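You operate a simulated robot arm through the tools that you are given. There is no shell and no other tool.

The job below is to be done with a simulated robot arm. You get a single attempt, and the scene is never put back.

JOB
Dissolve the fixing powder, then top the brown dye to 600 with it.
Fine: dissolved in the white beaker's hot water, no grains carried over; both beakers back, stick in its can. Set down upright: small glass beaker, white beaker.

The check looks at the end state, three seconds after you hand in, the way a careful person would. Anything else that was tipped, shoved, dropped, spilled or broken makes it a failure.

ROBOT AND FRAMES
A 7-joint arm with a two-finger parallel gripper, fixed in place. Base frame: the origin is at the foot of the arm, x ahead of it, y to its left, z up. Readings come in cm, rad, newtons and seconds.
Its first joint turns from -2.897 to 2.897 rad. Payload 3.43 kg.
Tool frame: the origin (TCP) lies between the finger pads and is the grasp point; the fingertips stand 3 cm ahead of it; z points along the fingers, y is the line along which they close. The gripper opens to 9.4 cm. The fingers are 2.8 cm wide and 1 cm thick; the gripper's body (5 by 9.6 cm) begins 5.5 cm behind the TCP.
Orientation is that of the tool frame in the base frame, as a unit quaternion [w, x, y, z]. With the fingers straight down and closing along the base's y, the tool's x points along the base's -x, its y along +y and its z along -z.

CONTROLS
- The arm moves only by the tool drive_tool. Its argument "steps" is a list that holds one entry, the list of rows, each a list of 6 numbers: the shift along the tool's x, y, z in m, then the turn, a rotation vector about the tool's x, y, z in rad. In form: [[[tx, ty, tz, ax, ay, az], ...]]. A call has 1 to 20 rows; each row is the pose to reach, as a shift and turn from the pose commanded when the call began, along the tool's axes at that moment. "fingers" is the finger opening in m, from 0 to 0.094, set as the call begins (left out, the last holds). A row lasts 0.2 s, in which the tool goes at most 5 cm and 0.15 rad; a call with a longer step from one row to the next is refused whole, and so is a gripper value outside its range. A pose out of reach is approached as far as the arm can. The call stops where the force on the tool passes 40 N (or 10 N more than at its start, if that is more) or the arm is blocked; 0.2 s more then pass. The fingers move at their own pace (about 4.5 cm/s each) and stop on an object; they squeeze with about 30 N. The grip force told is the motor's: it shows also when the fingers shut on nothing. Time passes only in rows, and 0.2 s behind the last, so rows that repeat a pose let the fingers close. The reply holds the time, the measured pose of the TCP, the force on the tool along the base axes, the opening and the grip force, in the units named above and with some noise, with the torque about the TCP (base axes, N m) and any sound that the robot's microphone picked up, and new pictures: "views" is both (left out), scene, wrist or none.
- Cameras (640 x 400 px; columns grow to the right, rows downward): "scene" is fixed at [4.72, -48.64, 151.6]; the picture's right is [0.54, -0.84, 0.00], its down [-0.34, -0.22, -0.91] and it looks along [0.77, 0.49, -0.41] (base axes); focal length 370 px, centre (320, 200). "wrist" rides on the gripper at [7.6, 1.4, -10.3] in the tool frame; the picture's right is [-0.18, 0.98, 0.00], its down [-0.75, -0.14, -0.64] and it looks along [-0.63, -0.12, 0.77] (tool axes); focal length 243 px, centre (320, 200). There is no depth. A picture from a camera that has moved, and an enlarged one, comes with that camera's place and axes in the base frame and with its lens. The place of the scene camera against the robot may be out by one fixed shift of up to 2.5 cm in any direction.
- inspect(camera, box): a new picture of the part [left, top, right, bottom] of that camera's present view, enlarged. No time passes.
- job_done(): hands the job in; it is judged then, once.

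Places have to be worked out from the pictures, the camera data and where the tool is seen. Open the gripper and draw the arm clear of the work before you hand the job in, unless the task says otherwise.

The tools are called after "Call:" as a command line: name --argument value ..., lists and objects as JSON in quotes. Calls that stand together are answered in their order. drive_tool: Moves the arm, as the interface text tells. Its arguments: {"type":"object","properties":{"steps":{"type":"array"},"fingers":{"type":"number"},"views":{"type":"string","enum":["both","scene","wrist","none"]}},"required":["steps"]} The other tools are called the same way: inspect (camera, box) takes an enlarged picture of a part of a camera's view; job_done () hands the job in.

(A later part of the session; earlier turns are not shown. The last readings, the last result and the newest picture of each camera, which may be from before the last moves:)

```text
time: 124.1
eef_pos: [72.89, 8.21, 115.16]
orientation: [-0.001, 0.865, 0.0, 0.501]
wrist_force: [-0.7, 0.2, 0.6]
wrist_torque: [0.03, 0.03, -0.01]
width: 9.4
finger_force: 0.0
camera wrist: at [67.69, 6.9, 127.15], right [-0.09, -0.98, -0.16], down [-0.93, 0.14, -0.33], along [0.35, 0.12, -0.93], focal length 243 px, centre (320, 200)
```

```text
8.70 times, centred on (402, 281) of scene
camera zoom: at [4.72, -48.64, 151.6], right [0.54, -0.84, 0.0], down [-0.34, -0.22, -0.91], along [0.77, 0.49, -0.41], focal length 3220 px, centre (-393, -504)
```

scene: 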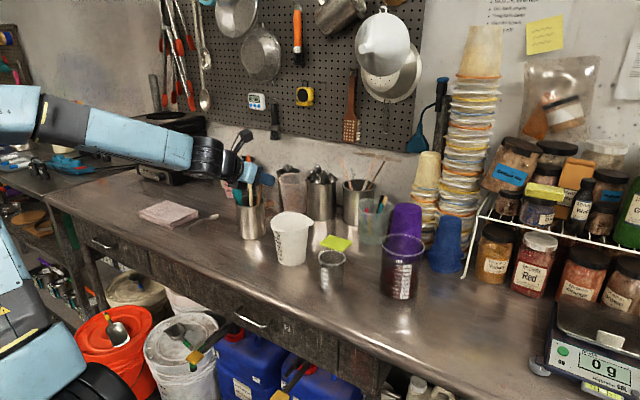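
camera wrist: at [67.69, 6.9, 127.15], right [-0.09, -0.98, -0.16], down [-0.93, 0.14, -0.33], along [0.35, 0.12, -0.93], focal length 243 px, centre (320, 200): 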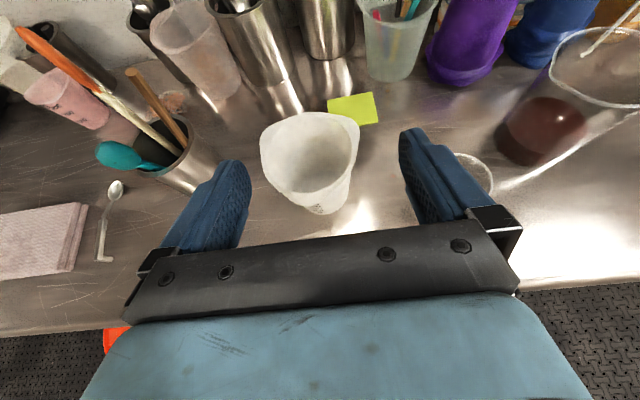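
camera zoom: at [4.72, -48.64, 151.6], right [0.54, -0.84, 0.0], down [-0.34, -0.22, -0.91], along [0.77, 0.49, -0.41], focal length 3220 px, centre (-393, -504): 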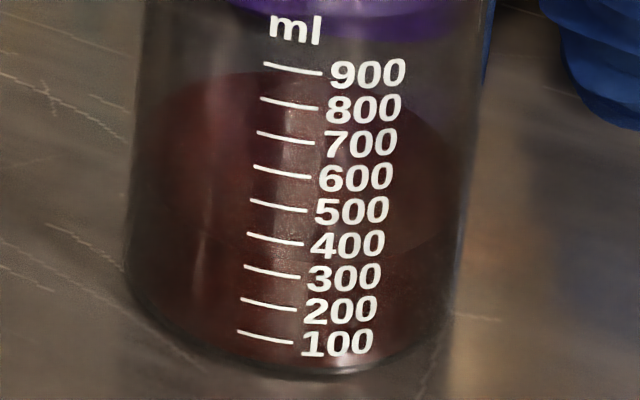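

The dye now reads roughly 310 ml, so about 290 ml is needed. The white beaker's width at the height where I grip matters, so I measure its profile at high zoom.

Call:
inspect --camera "scene" --box '[268, 206, 322, 270]'

Call:
inspect --camera "scene" --box '[274, 240, 314, 270]'

```text
6.25 times, centred on (295, 238) of scene
camera zoom: at [4.72, -48.64, 151.6], right [0.54, -0.84, 0.0], down [-0.34, -0.22, -0.91], along [0.77, 0.49, -0.41], focal length 2314 px, centre (476, -38)
```

zoom: 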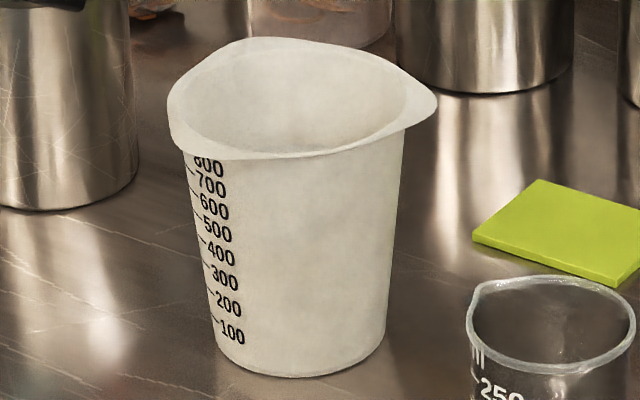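

```text
13.33 times, centred on (294, 255) of scene
camera zoom: at [4.72, -48.64, 151.6], right [0.54, -0.84, 0.0], down [-0.34, -0.22, -0.91], along [0.77, 0.49, -0.41], focal length 4937 px, centre (667, -533)
```

zoom: 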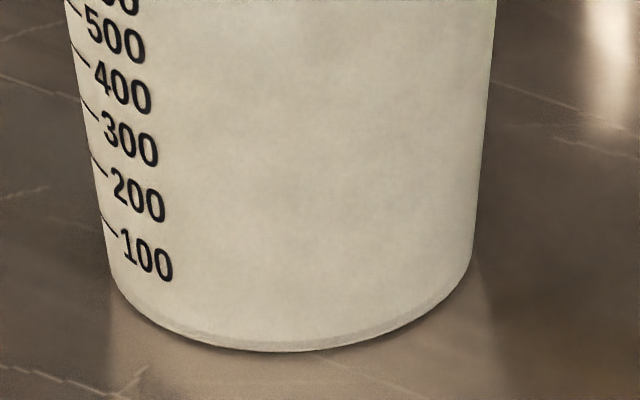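

The white beaker is about 8.6 cm at the base and 9.4 cm at 4.3 cm up, so I must grip it right at the bottom, with the fingers fully open. I go to a 20° pitch aimed along 26° azimuth, which lines the roll up with its pouring corner at -64°, and stop short of it first to check alignment.

Call:
drive_tool --steps '[[[-0.014, 0.0015, 0.013, 0.069, 0.029, -0.032], [-0.028, 0.003, 0.026, 0.137, 0.057, -0.064], [-0.042, 0.0045, 0.038, 0.206, 0.086, -0.096], [-0.057, 0.006, 0.051, 0.275, 0.114, -0.128], [-0.071, 0.0075, 0.064, 0.343, 0.143, -0.16], [-0.085, 0.009, 0.0768, 0.412, 0.1715, -0.192], [-0.085, 0.009, 0.0768, 0.412, 0.1715, -0.192]]]' --fingers 0.094 --views "both"

Call:
inspect --camera "wrist" --box '[180, 0, 460, 200]'

```text
time: 125.7
eef_pos: [75.31, 7.26, 104.0]
orientation: [-0.131, 0.798, 0.185, 0.559]
wrist_force: [0.0, -0.5, -0.4]
wrist_torque: [0.0, 0.02, 0.02]
width: 9.4
finger_force: 0.0
camera wrist: at [69.57, 3.07, 114.8], right [0.38, -0.91, -0.17], down [-0.83, -0.25, -0.49], along [0.4, 0.33, -0.85], focal length 243 px, centre (320, 200)
```

scene: 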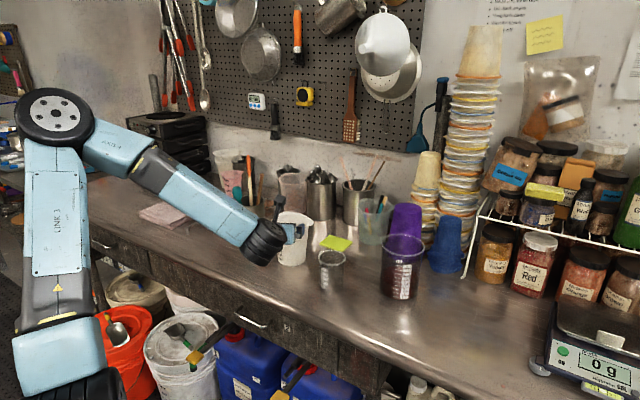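
wrist: 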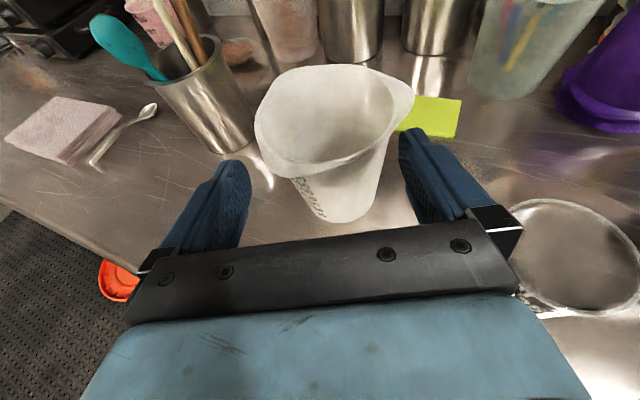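

```text
2.00 times, centred on (320, 100) of wrist
camera zoom: at [69.57, 3.07, 114.8], right [0.38, -0.91, -0.17], down [-0.83, -0.25, -0.49], along [0.4, 0.33, -0.85], focal length 485 px, centre (320, 400)
```

zoom: 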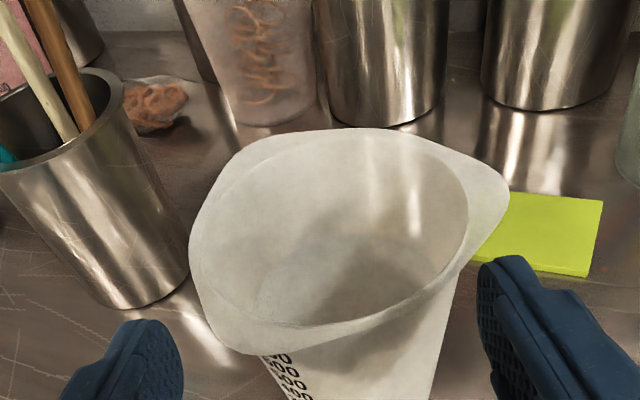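

The pouring corner points to the tool's right, as wanted. I zoom on the base to work out the lateral offset.

Call:
inspect --camera "wrist" --box '[250, 130, 430, 240]'

```text
3.56 times, centred on (340, 185) of wrist
camera zoom: at [69.57, 3.07, 114.8], right [0.38, -0.91, -0.17], down [-0.83, -0.25, -0.49], along [0.4, 0.33, -0.85], focal length 863 px, centre (249, 253)
```

zoom: 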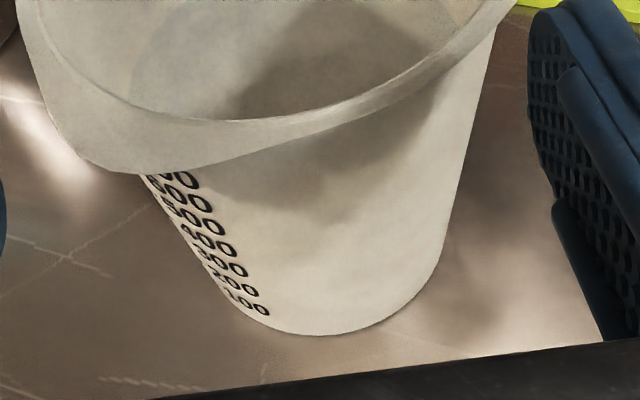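

The base circle fits a centre at about (84.05, 11.15), so the gripper needs to shift about 3 mm to its right. I lower in two stages, watching for reach limits, still 9 cm short of the axis.

Call:
drive_tool --steps '[[[-0.02, 0.001, 0.008, 0, 0, 0], [-0.04, 0.002, 0.0165, 0, 0, 0], [-0.06, 0.0034, 0.0248, 0, 0, 0], [-0.06, 0.0034, 0.0248, 0, 0, 0]]]' --views "wrist"

```text
time: 126.7
eef_pos: [75.67, 7.21, 97.47]
orientation: [-0.129, 0.798, 0.184, 0.559]
wrist_force: [-0.3, 0.8, -0.5]
wrist_torque: [-0.01, 0.0, -0.02]
width: 9.39
finger_force: 0.1
camera wrist: at [69.95, 2.95, 108.33], right [0.38, -0.91, -0.17], down [-0.83, -0.25, -0.49], along [0.4, 0.33, -0.85], focal length 243 px, centre (320, 200)
```

wrist: 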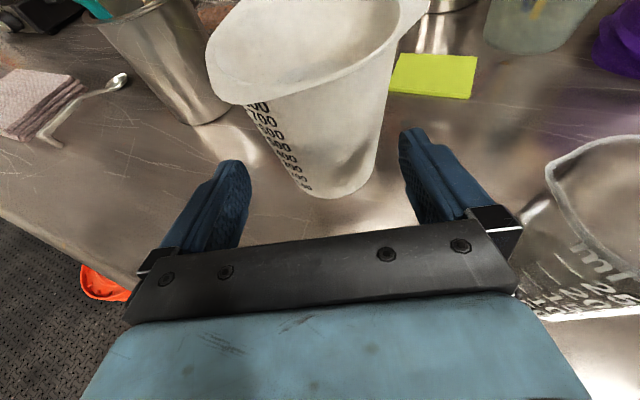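

Call:
inspect --camera "wrist" --box '[220, 100, 440, 230]'

Call:
inspect --camera "scene" --box '[230, 190, 360, 300]'

```text
2.91 times, centred on (330, 165) of wrist
camera zoom: at [69.95, 2.95, 108.33], right [0.38, -0.91, -0.17], down [-0.83, -0.25, -0.49], along [0.4, 0.33, -0.85], focal length 706 px, centre (291, 302)
```

zoom: 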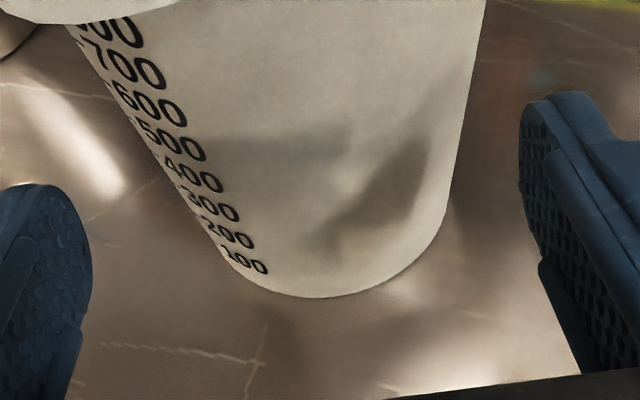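

```text
3.64 times, centred on (295, 245) of scene
camera zoom: at [4.72, -48.64, 151.6], right [0.54, -0.84, 0.0], down [-0.34, -0.22, -0.91], along [0.77, 0.49, -0.41], focal length 1346 px, centre (411, 36)
```

zoom: 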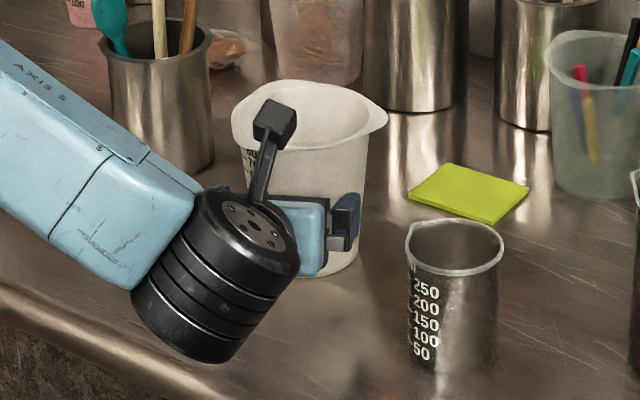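

Alignment is now within about 1 mm. I lower to z≈90.6 so the fingertips just clear the bench.

Call:
drive_tool --steps '[[[-0.021, 0, 0.0077, 0, 0, 0], [-0.042, 0, 0.0153, 0, 0, 0], [-0.057, 0.0004, 0.0207, 0, 0, 0], [-0.0639, 0.0004, 0.0233, 0, 0, 0], [-0.0639, 0.0004, 0.0233, 0, 0, 0]]]' --views "both"

Call:
inspect --camera "wrist" --box '[200, 60, 460, 230]'

Call:
inspect --camera "scene" --box '[230, 190, 360, 300]'

```text
time: 127.9
eef_pos: [75.76, 7.2, 90.61]
orientation: [-0.129, 0.797, 0.183, 0.561]
wrist_force: [-0.3, 0.4, 0.7]
wrist_torque: [0.01, 0.01, 0.0]
width: 9.41
finger_force: 0.1
camera wrist: at [69.99, 2.94, 101.51], right [0.38, -0.91, -0.17], down [-0.83, -0.25, -0.49], along [0.4, 0.33, -0.85], focal length 243 px, centre (320, 200)
```

scene: 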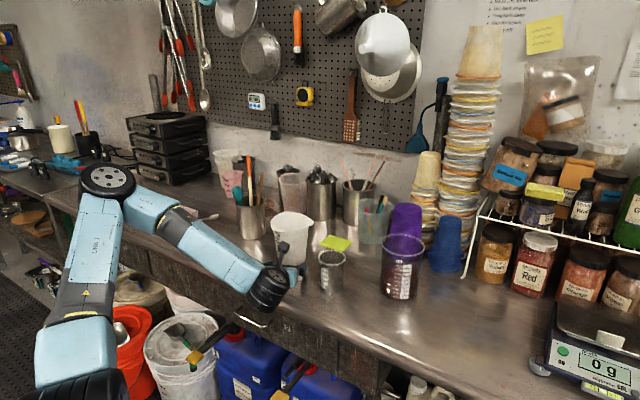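
wrist: 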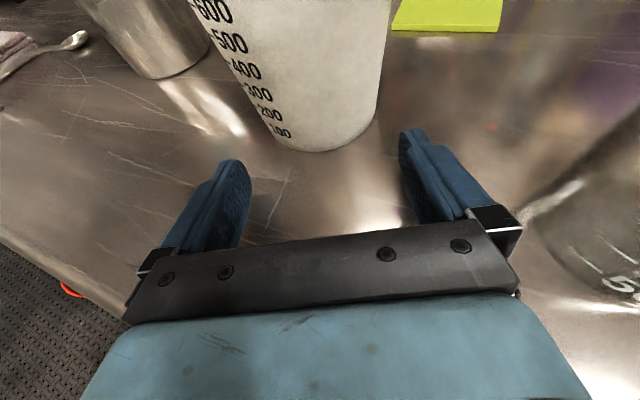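

```text
2.35 times, centred on (330, 145) of wrist
camera zoom: at [69.99, 2.94, 101.51], right [0.38, -0.91, -0.17], down [-0.83, -0.25, -0.49], along [0.4, 0.33, -0.85], focal length 571 px, centre (296, 329)
```

zoom: 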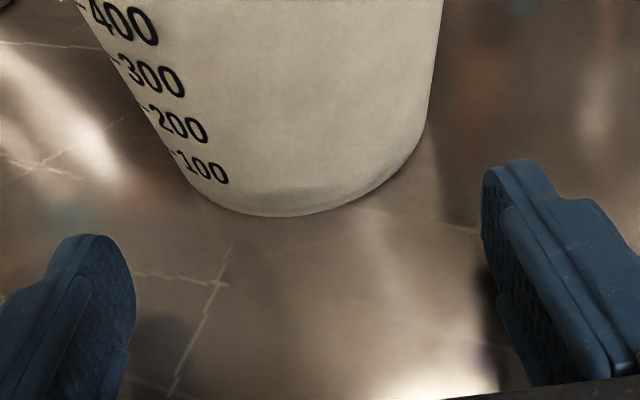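

```text
3.64 times, centred on (295, 245) of scene
camera zoom: at [4.72, -48.64, 151.6], right [0.54, -0.84, 0.0], down [-0.34, -0.22, -0.91], along [0.77, 0.49, -0.41], focal length 1346 px, centre (411, 36)
```

zoom: 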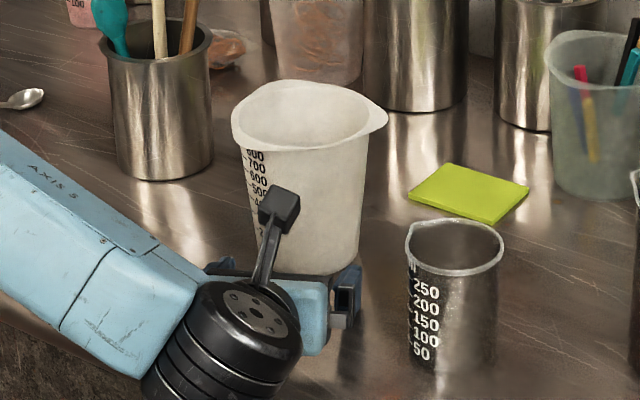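

Clear of the bench (no force). I advance horizontally 4 cm so that the fingertips begin to straddle the base, then check the gaps.

Call:
drive_tool --steps '[[[0.0034, 0, 0.0094, 0, 0, 0], [0.0068, 0, 0.0188, 0, 0, 0], [0.0103, 0, 0.0282, 0, 0, 0], [0.0137, 0, 0.0376, 0, 0, 0], [0.0137, 0, 0.0376, 0, 0, 0]]]' --views "both"

Call:
inspect --camera "wrist" --box '[200, 100, 460, 240]'

Call:
inspect --camera "scene" --box '[240, 200, 350, 290]'

```text
time: 129.1
eef_pos: [79.23, 8.86, 90.83]
orientation: [-0.129, 0.798, 0.184, 0.559]
wrist_force: [-0.7, 0.6, 0.0]
wrist_torque: [-0.02, 0.0, 0.0]
width: 9.37
finger_force: 0.0
camera wrist: at [73.55, 4.66, 101.57], right [0.38, -0.91, -0.17], down [-0.83, -0.25, -0.49], along [0.4, 0.33, -0.85], focal length 243 px, centre (320, 200)
```

scene: 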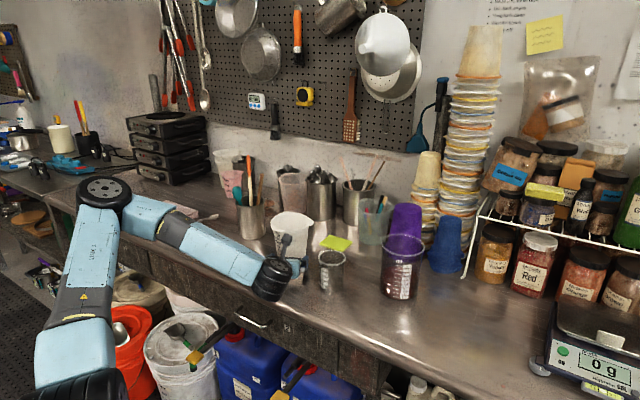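
wrist: 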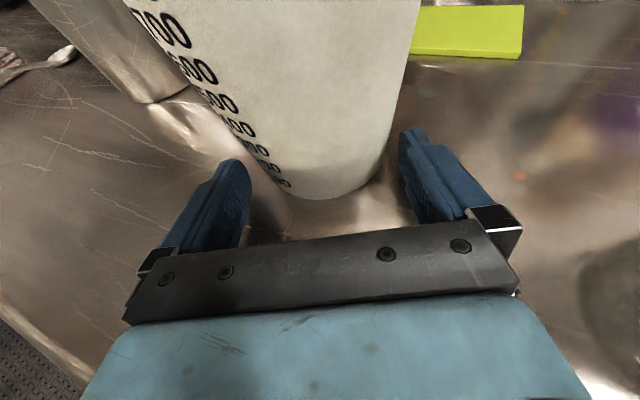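

```text
2.46 times, centred on (330, 170) of wrist
camera zoom: at [73.55, 4.66, 101.57], right [0.38, -0.91, -0.17], down [-0.83, -0.25, -0.49], along [0.4, 0.33, -0.85], focal length 597 px, centre (295, 274)
```

zoom: 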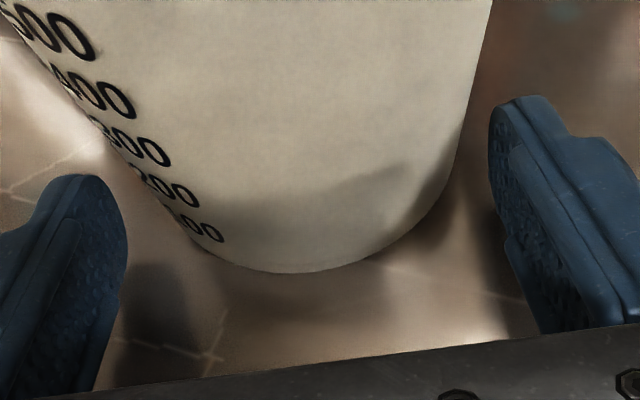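

```text
4.44 times, centred on (295, 245) of scene
camera zoom: at [4.72, -48.64, 151.6], right [0.54, -0.84, 0.0], down [-0.34, -0.22, -0.91], along [0.77, 0.49, -0.41], focal length 1646 px, centre (431, 0)
```

zoom: 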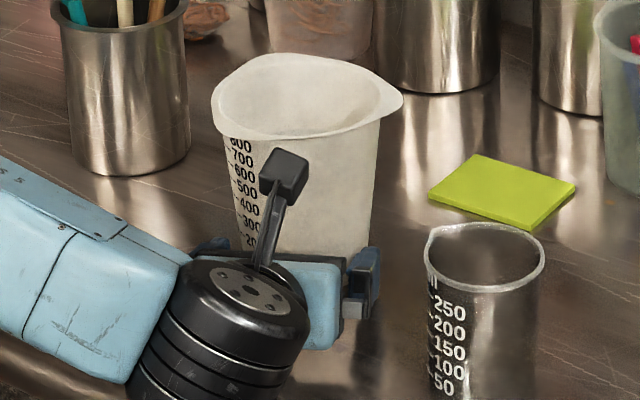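

The gaps on both sides look even. I creep on 2 cm with small steps, watching the sideways force.

Call:
drive_tool --steps '[[[0.0017, 0, 0.0047, 0, 0, 0], [0.0034, 0, 0.0094, 0, 0, 0], [0.0051, 0, 0.0141, 0, 0, 0], [0.0068, 0, 0.0188, 0, 0, 0], [0.0068, 0, 0.0188, 0, 0, 0]]]' --views "both"

Call:
inspect --camera "wrist" --box '[200, 100, 460, 240]'

Call:
inspect --camera "scene" --box '[240, 200, 350, 290]'

```text
time: 130.3
eef_pos: [81.12, 9.68, 90.74]
orientation: [-0.131, 0.798, 0.185, 0.559]
wrist_force: [0.3, 0.4, 0.3]
wrist_torque: [0.01, 0.0, 0.02]
width: 9.39
finger_force: 0.1
camera wrist: at [75.37, 5.54, 101.54], right [0.38, -0.91, -0.17], down [-0.83, -0.25, -0.49], along [0.4, 0.33, -0.85], focal length 243 px, centre (320, 200)
```

scene: 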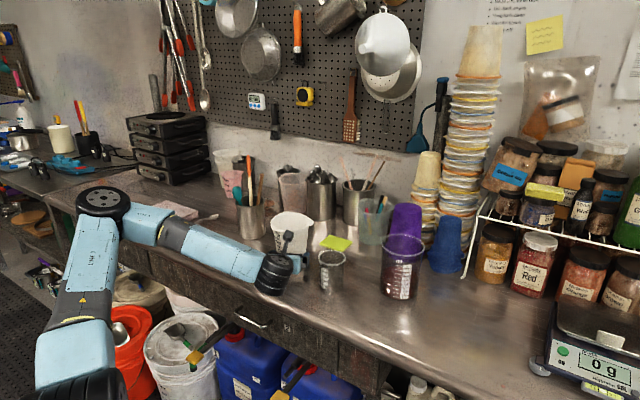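
wrist: 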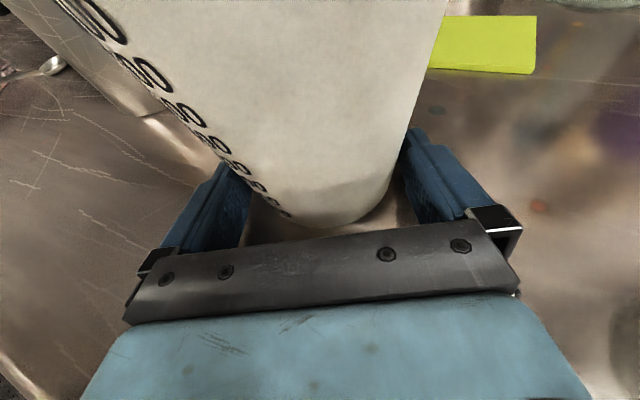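

```text
2.46 times, centred on (330, 170) of wrist
camera zoom: at [75.37, 5.54, 101.54], right [0.38, -0.91, -0.17], down [-0.83, -0.25, -0.49], along [0.4, 0.33, -0.85], focal length 597 px, centre (295, 274)
```

zoom: 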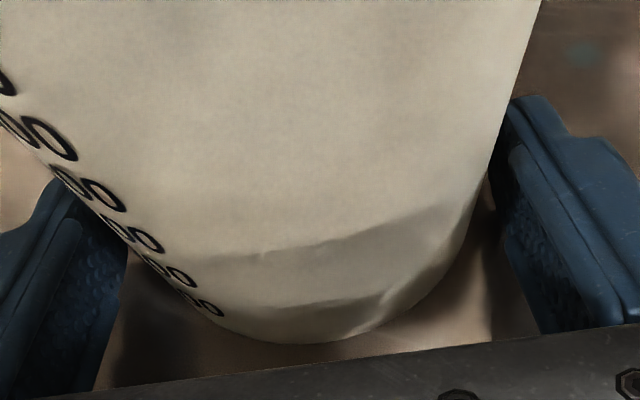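

```text
4.44 times, centred on (295, 245) of scene
camera zoom: at [4.72, -48.64, 151.6], right [0.54, -0.84, 0.0], down [-0.34, -0.22, -0.91], along [0.77, 0.49, -0.41], focal length 1646 px, centre (431, 0)
```

zoom: 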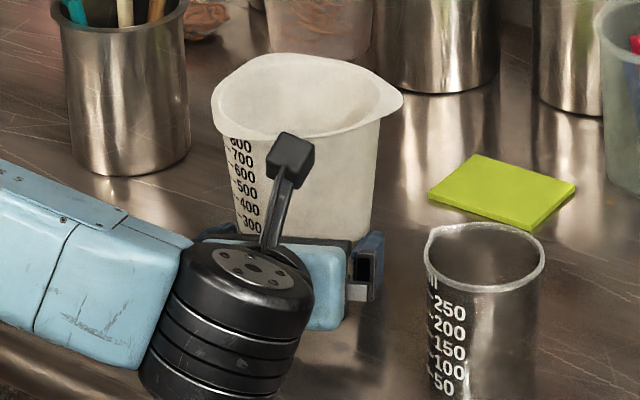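

Still no contact. I go another 1.4 cm so the pads reach past the beaker's widest line.

Call:
drive_tool --steps '[[[0.0012, 0, 0.0033, 0, 0, 0], [0.0024, 0, 0.0066, 0, 0, 0], [0.0036, 0, 0.0099, 0, 0, 0], [0.0048, 0, 0.0132, 0, 0, 0], [0.0048, 0, 0.0132, 0, 0, 0]]]' --views "both"

Call:
inspect --camera "wrist" --box '[200, 100, 460, 240]'

Call:
inspect --camera "scene" --box '[240, 200, 350, 290]'

```text
time: 131.5
eef_pos: [82.42, 10.35, 90.78]
orientation: [-0.13, 0.798, 0.185, 0.559]
wrist_force: [0.3, -1.5, -0.7]
wrist_torque: [0.03, 0.03, -0.02]
width: 9.41
finger_force: 0.1
camera wrist: at [76.65, 6.18, 101.56], right [0.38, -0.91, -0.17], down [-0.84, -0.25, -0.49], along [0.4, 0.33, -0.85], focal length 243 px, centre (320, 200)
```

scene: 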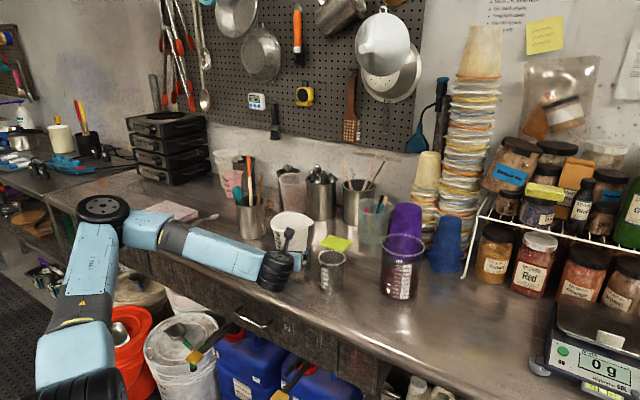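
wrist: 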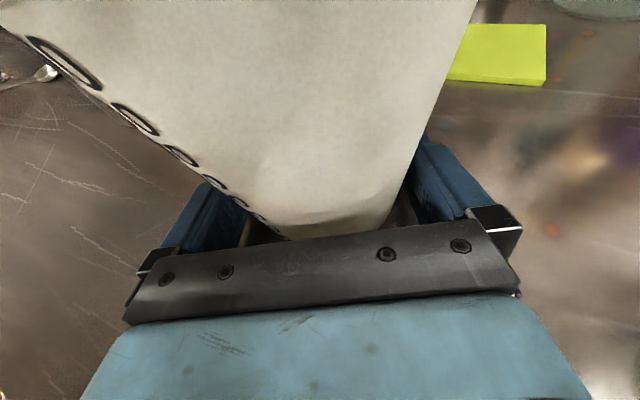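

```text
2.46 times, centred on (330, 170) of wrist
camera zoom: at [76.65, 6.18, 101.56], right [0.38, -0.91, -0.17], down [-0.84, -0.25, -0.49], along [0.4, 0.33, -0.85], focal length 597 px, centre (295, 274)
```

zoom: 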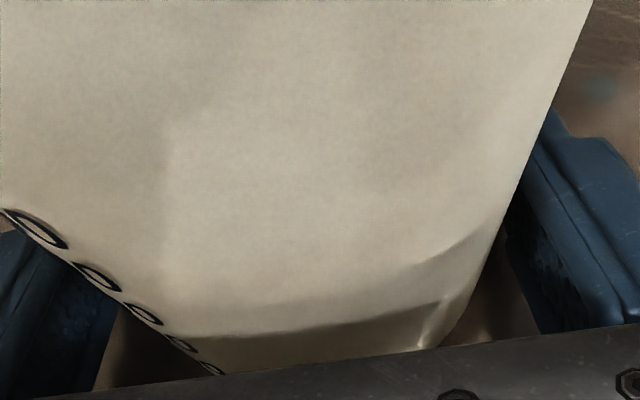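

```text
4.44 times, centred on (295, 245) of scene
camera zoom: at [4.72, -48.64, 151.6], right [0.54, -0.84, 0.0], down [-0.34, -0.22, -0.91], along [0.77, 0.49, -0.41], focal length 1646 px, centre (431, 0)
```

zoom: 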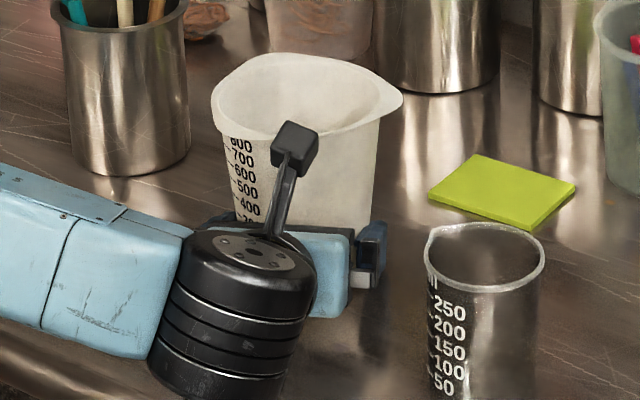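

It fits with no contact force and the beaker has not moved. I go 4 mm further and close the fingers.

Call:
drive_tool --steps '[[[0.0007, 0, 0.0019, 0, 0, 0], [0.0014, 0, 0.0038, 0, 0, 0], [0.0014, 0, 0.0038, 0, 0, 0]]]' --views "none"

Call:
drive_tool --steps '[[[0, 0, 0, 0, 0, 0], [0, 0, 0, 0, 0, 0], [0, 0, 0, 0, 0, 0], [0, 0, 0, 0, 0, 0]]]' --fingers 0.06 --views "both"

Call:
inspect --camera "scene" --box '[240, 200, 350, 290]'

```text
time: 132.3
eef_pos: [82.75, 10.58, 90.86]
orientation: [-0.129, 0.798, 0.184, 0.56]
wrist_force: [-1.5, -0.4, -0.9]
wrist_torque: [-0.02, 0.0, 0.0]
width: 9.42
finger_force: 0.1
```

```text
time: 133.3
eef_pos: [82.75, 10.63, 90.78]
orientation: [-0.13, 0.798, 0.184, 0.56]
wrist_force: [-0.3, -0.6, 0.4]
wrist_torque: [-0.12, -0.14, -0.06]
width: 9.32
finger_force: 30.5
camera wrist: at [77.01, 6.35, 101.56], right [0.38, -0.91, -0.17], down [-0.83, -0.25, -0.49], along [0.4, 0.33, -0.85], focal length 243 px, centre (320, 200)
```

scene: 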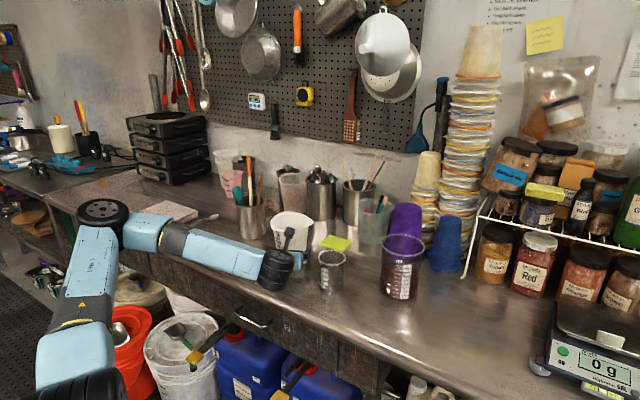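
wrist: 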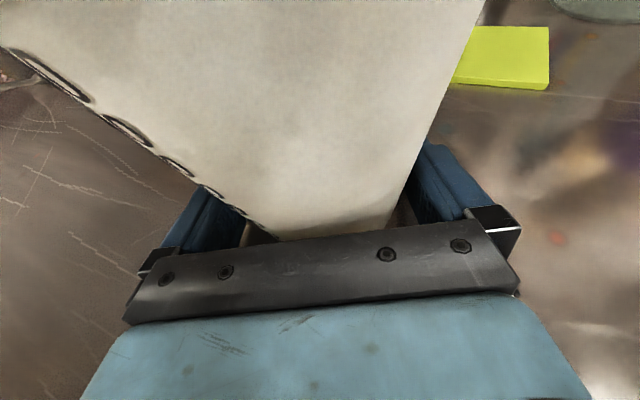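

```text
4.44 times, centred on (295, 245) of scene
camera zoom: at [4.72, -48.64, 151.6], right [0.54, -0.84, 0.0], down [-0.34, -0.22, -0.91], along [0.77, 0.49, -0.41], focal length 1646 px, centre (431, 0)
```

zoom: 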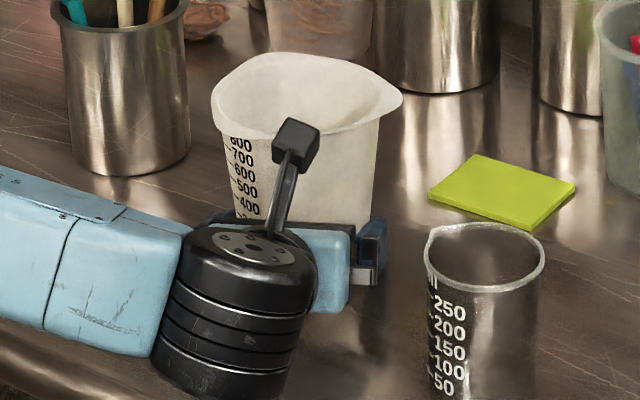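

Gripped at 9.32 cm with 30 N, and the beaker stayed put. I lift 1.5 cm very gently first, to see whether it stays upright in the grip.

Call:
drive_tool --steps '[[[0.0019, 0, -0.0007, 0, 0, 0], [0.0047, 0, -0.0017, 0, 0, 0], [0.0075, 0, -0.0027, 0, 0, 0], [0.0113, 0, -0.0041, 0, 0, 0], [0.0141, 0, -0.0051, 0, 0, 0], [0.0141, 0, -0.0051, 0, 0, 0]]]' --views "both"

Call:
inspect --camera "scene" --box '[240, 200, 350, 290]'

```text
time: 134.7
eef_pos: [82.73, 10.69, 92.14]
orientation: [-0.13, 0.798, 0.184, 0.559]
wrist_force: [-0.6, 0.3, -6.0]
wrist_torque: [-0.07, 0.07, -0.01]
width: 9.32
finger_force: 29.6
camera wrist: at [76.99, 6.39, 103.06], right [0.38, -0.91, -0.17], down [-0.84, -0.25, -0.49], along [0.4, 0.33, -0.85], focal length 243 px, centre (320, 200)
```

scene: 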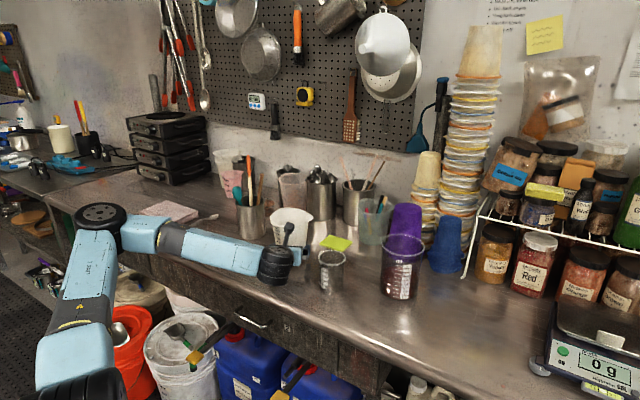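
wrist: 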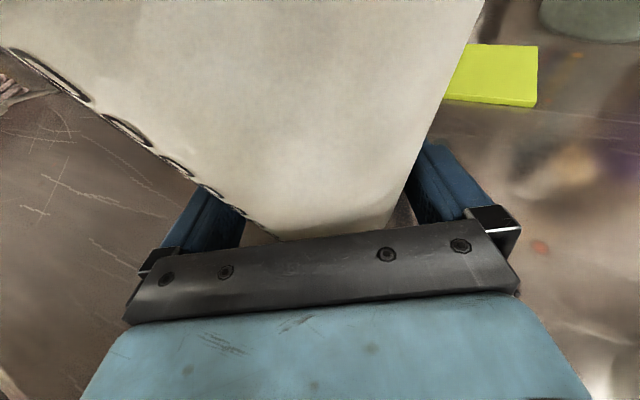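

```text
4.44 times, centred on (295, 245) of scene
camera zoom: at [4.72, -48.64, 151.6], right [0.54, -0.84, 0.0], down [-0.34, -0.22, -0.91], along [0.77, 0.49, -0.41], focal length 1646 px, centre (431, 0)
```

zoom: 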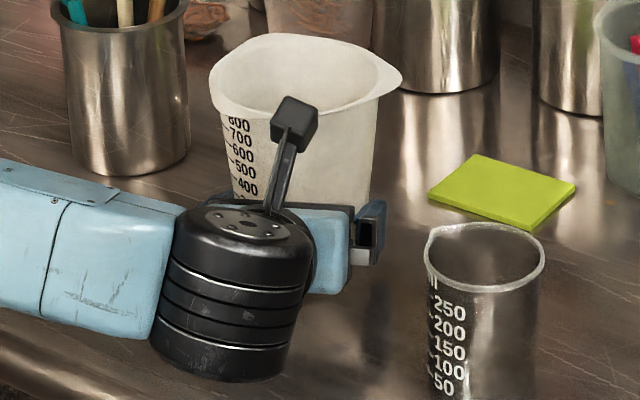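

It hangs level in the grip and weighs about 6 N (roughly 500 ml of solution). Before pouring I take a high-zoom reading of the dye level.

Call:
inspect --camera "scene" --box '[384, 268, 420, 300]'

Call:
inspect --camera "scene" --box '[378, 255, 426, 285]'

```text
12.50 times, centred on (402, 284) of scene
camera zoom: at [4.72, -48.64, 151.6], right [0.54, -0.84, 0.0], down [-0.34, -0.22, -0.91], along [0.77, 0.49, -0.41], focal length 4628 px, centre (-705, -850)
```

zoom: 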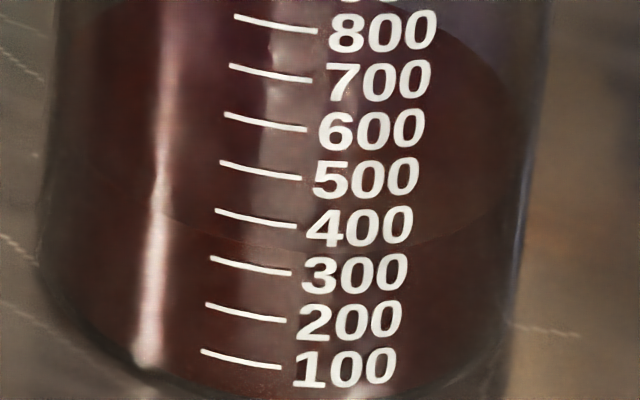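

```text
13.33 times, centred on (402, 270) of scene
camera zoom: at [4.72, -48.64, 151.6], right [0.54, -0.84, 0.0], down [-0.34, -0.22, -0.91], along [0.77, 0.49, -0.41], focal length 4937 px, centre (-773, -733)
```

zoom: 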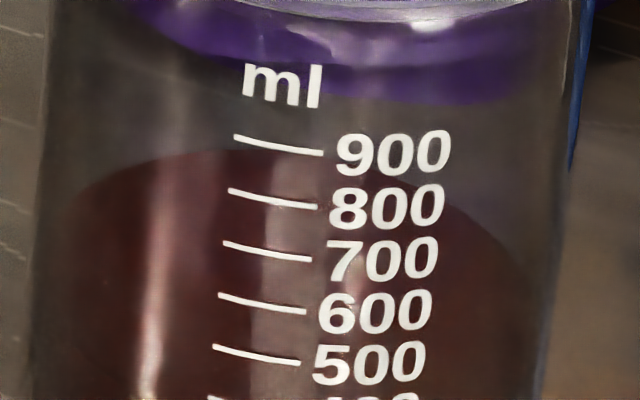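

At high zoom the dye's front meniscus sits at about 340 ml (between the 300 and 400 ticks), so about 260 ml is needed. I raise the white beaker straight up, smoothly, to clear everything.

Call:
drive_tool --steps '[[[0.006, 0, -0.0022, 0, 0, 0], [0.018, 0, -0.0066, 0, 0, 0], [0.033, 0, -0.012, 0, 0, 0], [0.05, 0, -0.0182, 0, 0, 0], [0.067, 0, -0.0244, 0, 0, 0], [0.084, 0, -0.0306, 0, 0, 0], [0.1, 0, -0.0364, 0, 0, 0], [0.113, 0, -0.0411, 0, 0, 0], [0.1203, 0, -0.0438, 0, 0, 0], [0.1203, 0, -0.0438, 0, 0, 0]]]' --views "both"

Call:
inspect --camera "scene" --box '[230, 150, 360, 260]'

```text
time: 136.9
eef_pos: [82.76, 10.61, 104.9]
orientation: [-0.13, 0.797, 0.185, 0.56]
wrist_force: [0.3, 0.0, -5.6]
wrist_torque: [-0.05, 0.05, -0.01]
width: 9.31
finger_force: 30.3
camera wrist: at [76.96, 6.34, 115.86], right [0.38, -0.91, -0.17], down [-0.84, -0.25, -0.49], along [0.4, 0.33, -0.85], focal length 243 px, centre (320, 200)
```

scene: 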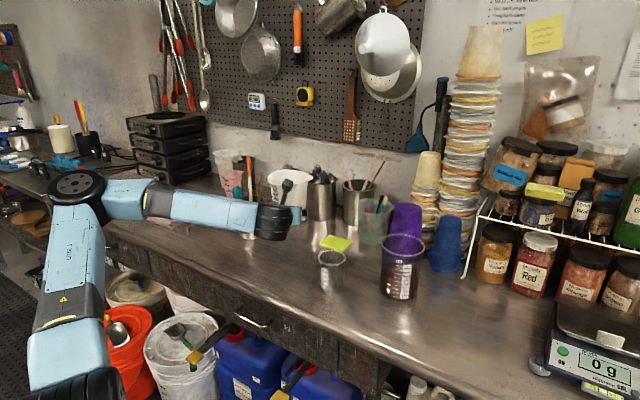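
wrist: 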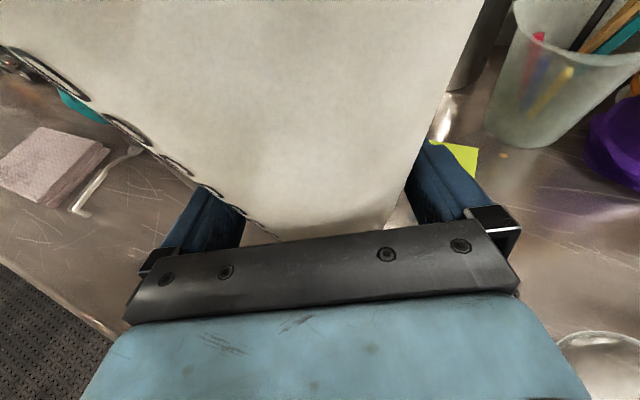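

```text
3.64 times, centred on (295, 205) of scene
camera zoom: at [4.72, -48.64, 151.6], right [0.54, -0.84, 0.0], down [-0.34, -0.22, -0.91], along [0.77, 0.49, -0.41], focal length 1346 px, centre (411, 182)
```

zoom: 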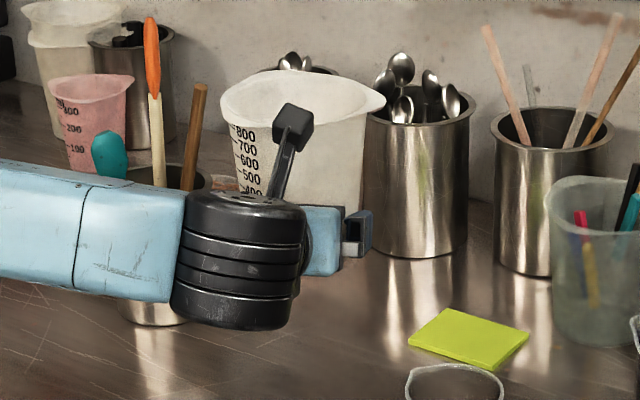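

Held steady. I carry it slowly across, level, to (78.6, -9.5, 106), passing well above the small beaker.

Call:
drive_tool --steps '[[[-0.0007, 0.0033, -0.0024, 0, 0, 0], [-0.0023, 0.0114, -0.0085, 0, 0, 0], [-0.0047, 0.0228, -0.017, 0, 0, 0], [-0.0074, 0.0358, -0.0267, 0, 0, 0], [-0.0104, 0.0504, -0.0376, 0, 0, 0], [-0.0134, 0.065, -0.0485, 0, 0, 0], [-0.0168, 0.0813, -0.0607, 0, 0, 0], [-0.0201, 0.0975, -0.0728, 0, 0, 0], [-0.0231, 0.1121, -0.0837, 0, 0, 0], [-0.0261, 0.1268, -0.0946, 0, 0, 0], [-0.0288, 0.1398, -0.1043, 0, 0, 0], [-0.0312, 0.1511, -0.1128, 0, 0, 0], [-0.0328, 0.1593, -0.1189, 0, 0, 0], [-0.0335, 0.1625, -0.1213, 0, 0, 0], [-0.0335, 0.1625, -0.1213, 0, 0, 0]]]' --views "both"

Call:
inspect --camera "scene" --box '[280, 150, 450, 310]'

Call:
inspect --camera "wrist" --box '[300, 0, 640, 240]'

```text
time: 140.1
eef_pos: [78.7, -9.5, 105.96]
orientation: [-0.13, 0.797, 0.185, 0.56]
wrist_force: [-0.3, 0.5, -6.5]
wrist_torque: [-0.01, 0.08, -0.02]
width: 9.28
finger_force: 29.9
camera wrist: at [72.9, -13.75, 116.81], right [0.38, -0.91, -0.17], down [-0.84, -0.25, -0.49], along [0.4, 0.33, -0.85], focal length 243 px, centre (320, 200)
```

scene: 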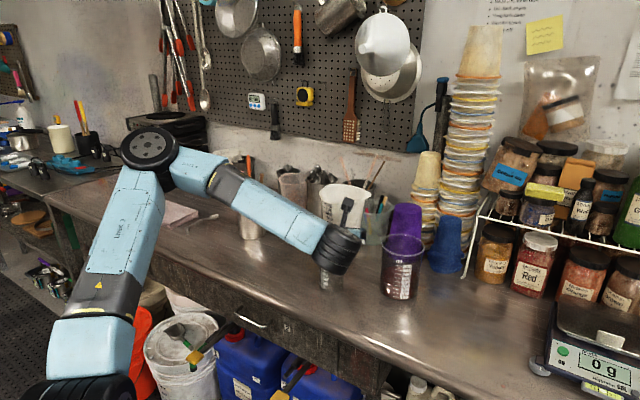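
wrist: 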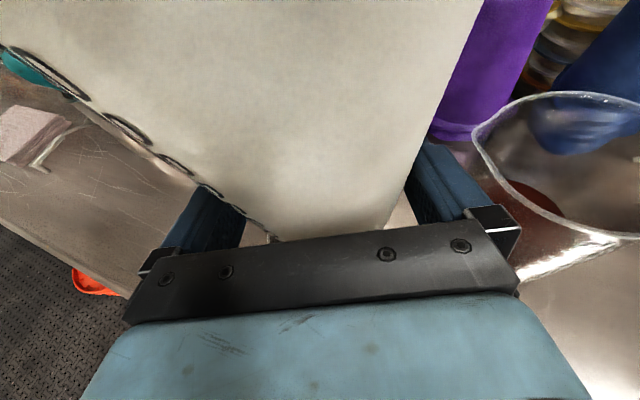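

```text
2.50 times, centred on (365, 230) of scene
camera zoom: at [4.72, -48.64, 151.6], right [0.54, -0.84, 0.0], down [-0.34, -0.22, -0.91], along [0.77, 0.49, -0.41], focal length 926 px, centre (208, 125)
```

zoom: 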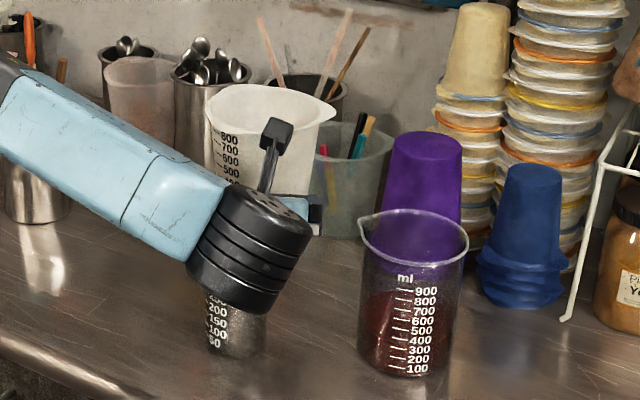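

```text
1.67 times, centred on (470, 120) of wrist
camera zoom: at [72.9, -13.75, 116.81], right [0.38, -0.91, -0.17], down [-0.84, -0.25, -0.49], along [0.4, 0.33, -0.85], focal length 404 px, centre (70, 333)
```

zoom: 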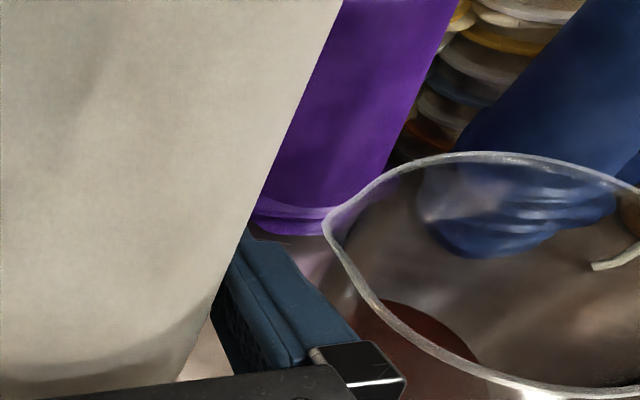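

Dye beaker centre works out at about (87.3, -22.9), rim at z≈102.5. I tilt the white beaker to 28°, not yet pouring, while bringing its corner just inside the near side of the dye beaker's mouth.

Call:
drive_tool --steps '[[[-0.004, 0.003, 0.002, 0.021, 0, 0.0576], [-0.008, 0.006, 0.004, 0.042, 0, 0.115], [-0.012, 0.009, 0.006, 0.063, 0, 0.173], [-0.016, 0.0125, 0.0075, 0.084, 0, 0.23], [-0.02, 0.016, 0.009, 0.105, 0, 0.288], [-0.024, 0.019, 0.011, 0.126, 0, 0.345], [-0.028, 0.022, 0.013, 0.147, 0, 0.403], [-0.0319, 0.0248, 0.0148, 0.1676, 0, 0.4605], [-0.0319, 0.0248, 0.0148, 0.1676, 0, 0.4605]]]' --views "both"

Call:
inspect --camera "scene" --box '[300, 160, 450, 310]'

Call:
inspect --camera "wrist" --box '[300, 0, 640, 240]'

```text
time: 142.1
eef_pos: [79.97, -11.63, 102.47]
orientation: [-0.32, 0.805, 0.043, 0.498]
wrist_force: [0.0, -0.4, -6.0]
wrist_torque: [0.06, 0.09, 0.02]
width: 9.32
finger_force: 30.3
camera wrist: at [76.36, -20.22, 111.37], right [0.29, -0.73, -0.62], down [-0.93, -0.06, -0.37], along [0.23, 0.68, -0.7], focal length 243 px, centre (320, 200)
```

scene: 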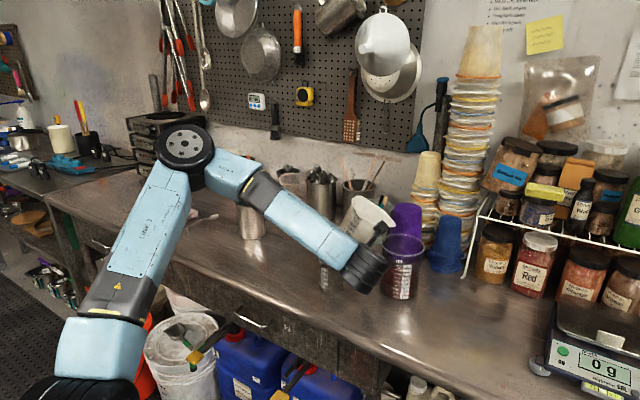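
wrist: 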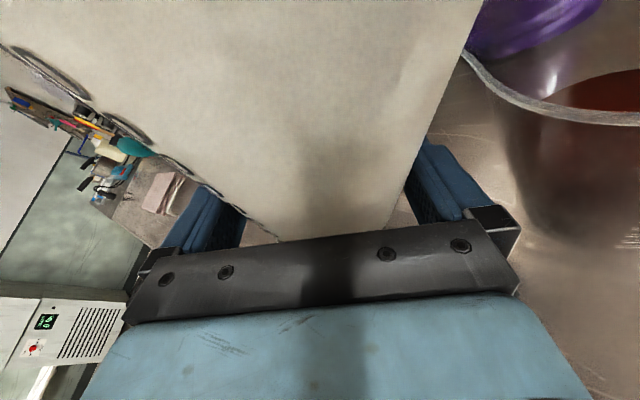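

```text
2.67 times, centred on (375, 235) of scene
camera zoom: at [4.72, -48.64, 151.6], right [0.54, -0.84, 0.0], down [-0.34, -0.22, -0.91], along [0.77, 0.49, -0.41], focal length 987 px, centre (173, 107)
```

zoom: 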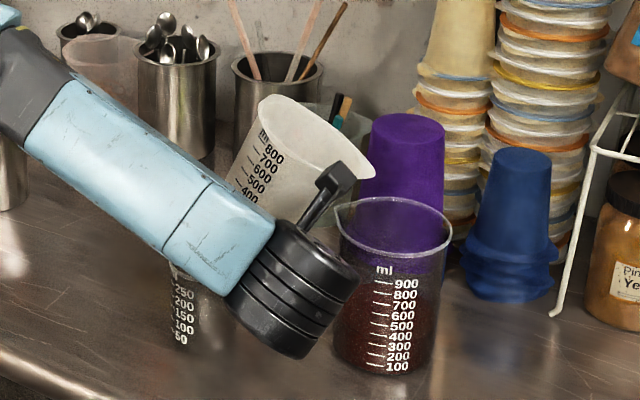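

```text
1.67 times, centred on (470, 120) of wrist
camera zoom: at [76.36, -20.22, 111.37], right [0.29, -0.73, -0.62], down [-0.93, -0.06, -0.37], along [0.23, 0.68, -0.7], focal length 404 px, centre (70, 333)
```

zoom: 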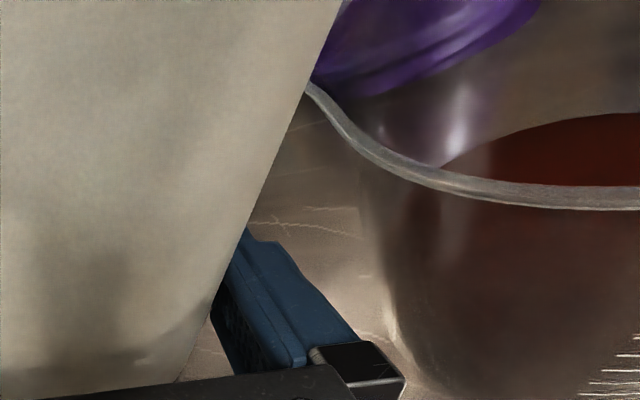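

The corner's position in the scene view matches my calculation and lies over the dye beaker's mouth. I tilt slowly to 36° and look for the first flow.

Call:
drive_tool --steps '[[[0.0004, -0.0022, -0.0002, 0.0118, 0, 0.0325], [0.0009, -0.0044, -0.0003, 0.0236, 0, 0.065], [0.0013, -0.0066, -0.0005, 0.0355, 0, 0.0974], [0.0018, -0.0088, -0.0006, 0.0473, 0, 0.1299], [0.0018, -0.0088, -0.0006, 0.0473, 0, 0.1299]]]' --views "both"

Call:
inspect --camera "scene" --box '[300, 160, 450, 310]'

Call:
inspect --camera "wrist" --box '[300, 0, 640, 240]'

```text
time: 143.3
eef_pos: [79.8, -11.09, 103.1]
orientation: [-0.37, 0.798, 0.002, 0.475]
wrist_force: [-0.7, 0.5, -5.8]
wrist_torque: [0.09, 0.13, -0.02]
width: 9.3
finger_force: 30.0
camera wrist: at [76.55, -20.65, 110.96], right [0.25, -0.65, -0.72], down [-0.95, -0.02, -0.31], along [0.19, 0.76, -0.62], focal length 243 px, centre (320, 200)
```

scene: 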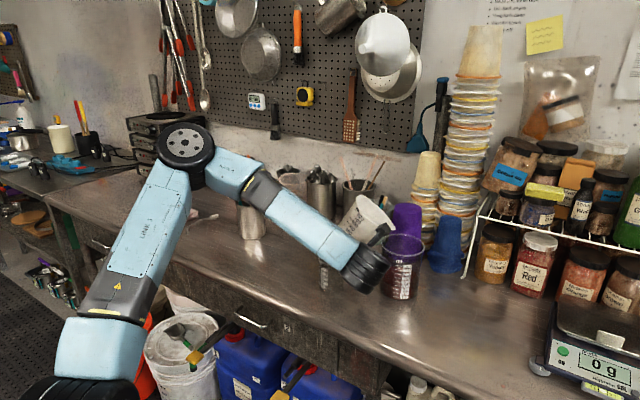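
wrist: 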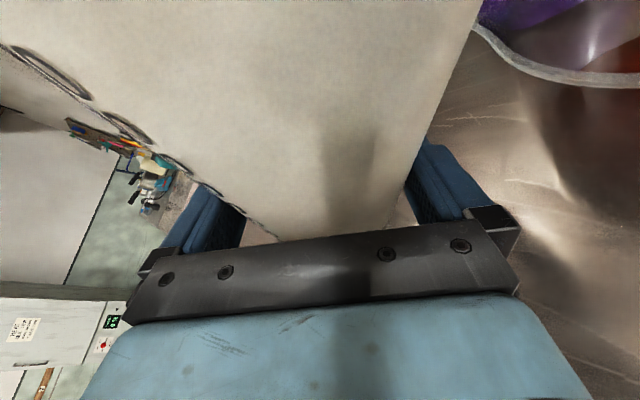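

```text
2.67 times, centred on (375, 235) of scene
camera zoom: at [4.72, -48.64, 151.6], right [0.54, -0.84, 0.0], down [-0.34, -0.22, -0.91], along [0.77, 0.49, -0.41], focal length 987 px, centre (173, 107)
```

zoom: 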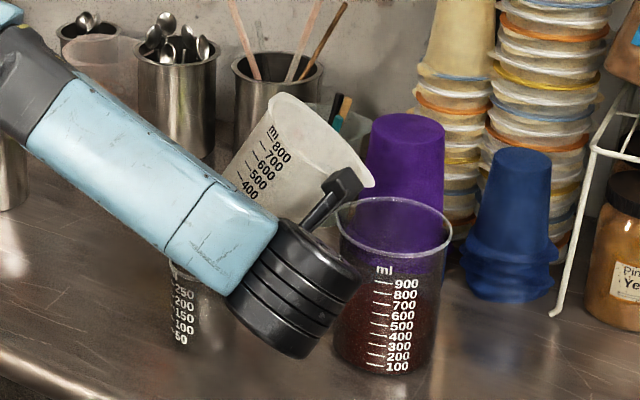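

```text
1.67 times, centred on (470, 120) of wrist
camera zoom: at [76.55, -20.65, 110.96], right [0.25, -0.65, -0.72], down [-0.95, -0.02, -0.31], along [0.19, 0.76, -0.62], focal length 404 px, centre (70, 333)
```

zoom: 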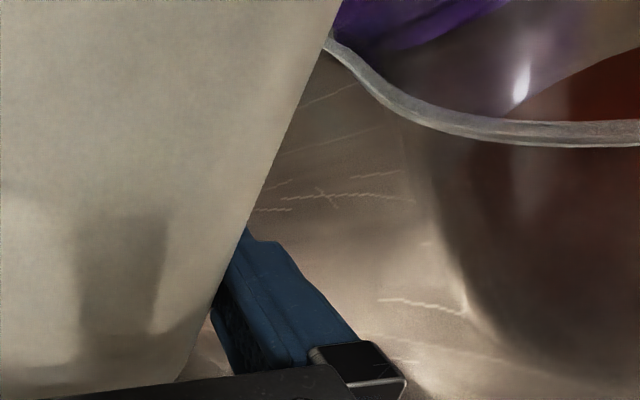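

No flow at 36°. On to 42°, slowly.

Call:
drive_tool --steps '[[[0.0024, -0.0034, -0.0009, 0.012, 0, 0.0329], [0.0048, -0.0068, -0.0018, 0.0239, 0, 0.0658], [0.0072, -0.0102, -0.0026, 0.0359, 0, 0.0987], [0.0072, -0.0102, -0.0026, 0.0359, 0, 0.0987]]]' --views "scene"

Call:
inspect --camera "scene" --box '[300, 160, 450, 310]'

```text
time: 144.3
eef_pos: [79.57, -10.63, 104.31]
orientation: [-0.408, 0.791, -0.028, 0.455]
wrist_force: [-0.3, 0.5, -5.4]
wrist_torque: [0.09, 0.13, 0.01]
width: 9.31
finger_force: 30.1
```

scene: 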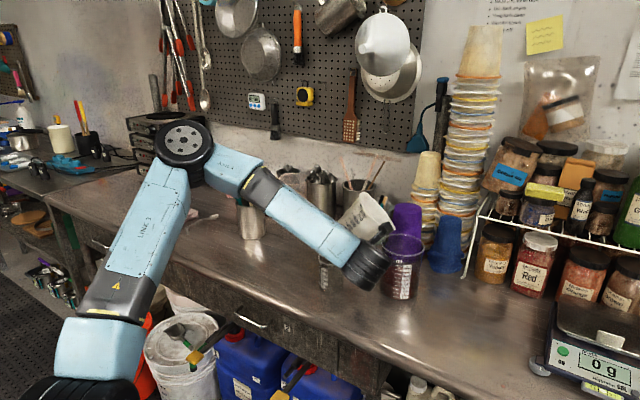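

```text
2.67 times, centred on (375, 235) of scene
camera zoom: at [4.72, -48.64, 151.6], right [0.54, -0.84, 0.0], down [-0.34, -0.22, -0.91], along [0.77, 0.49, -0.41], focal length 987 px, centre (173, 107)
```

zoom: 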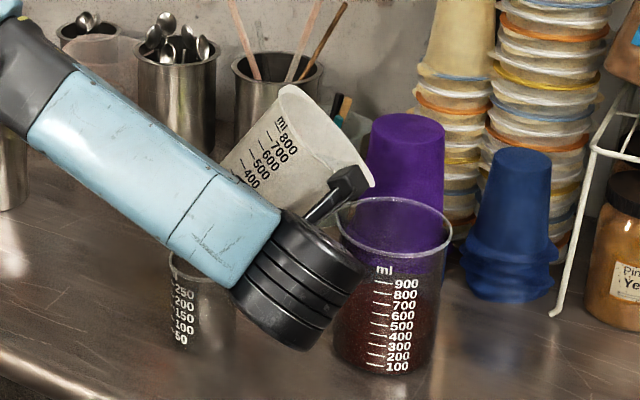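

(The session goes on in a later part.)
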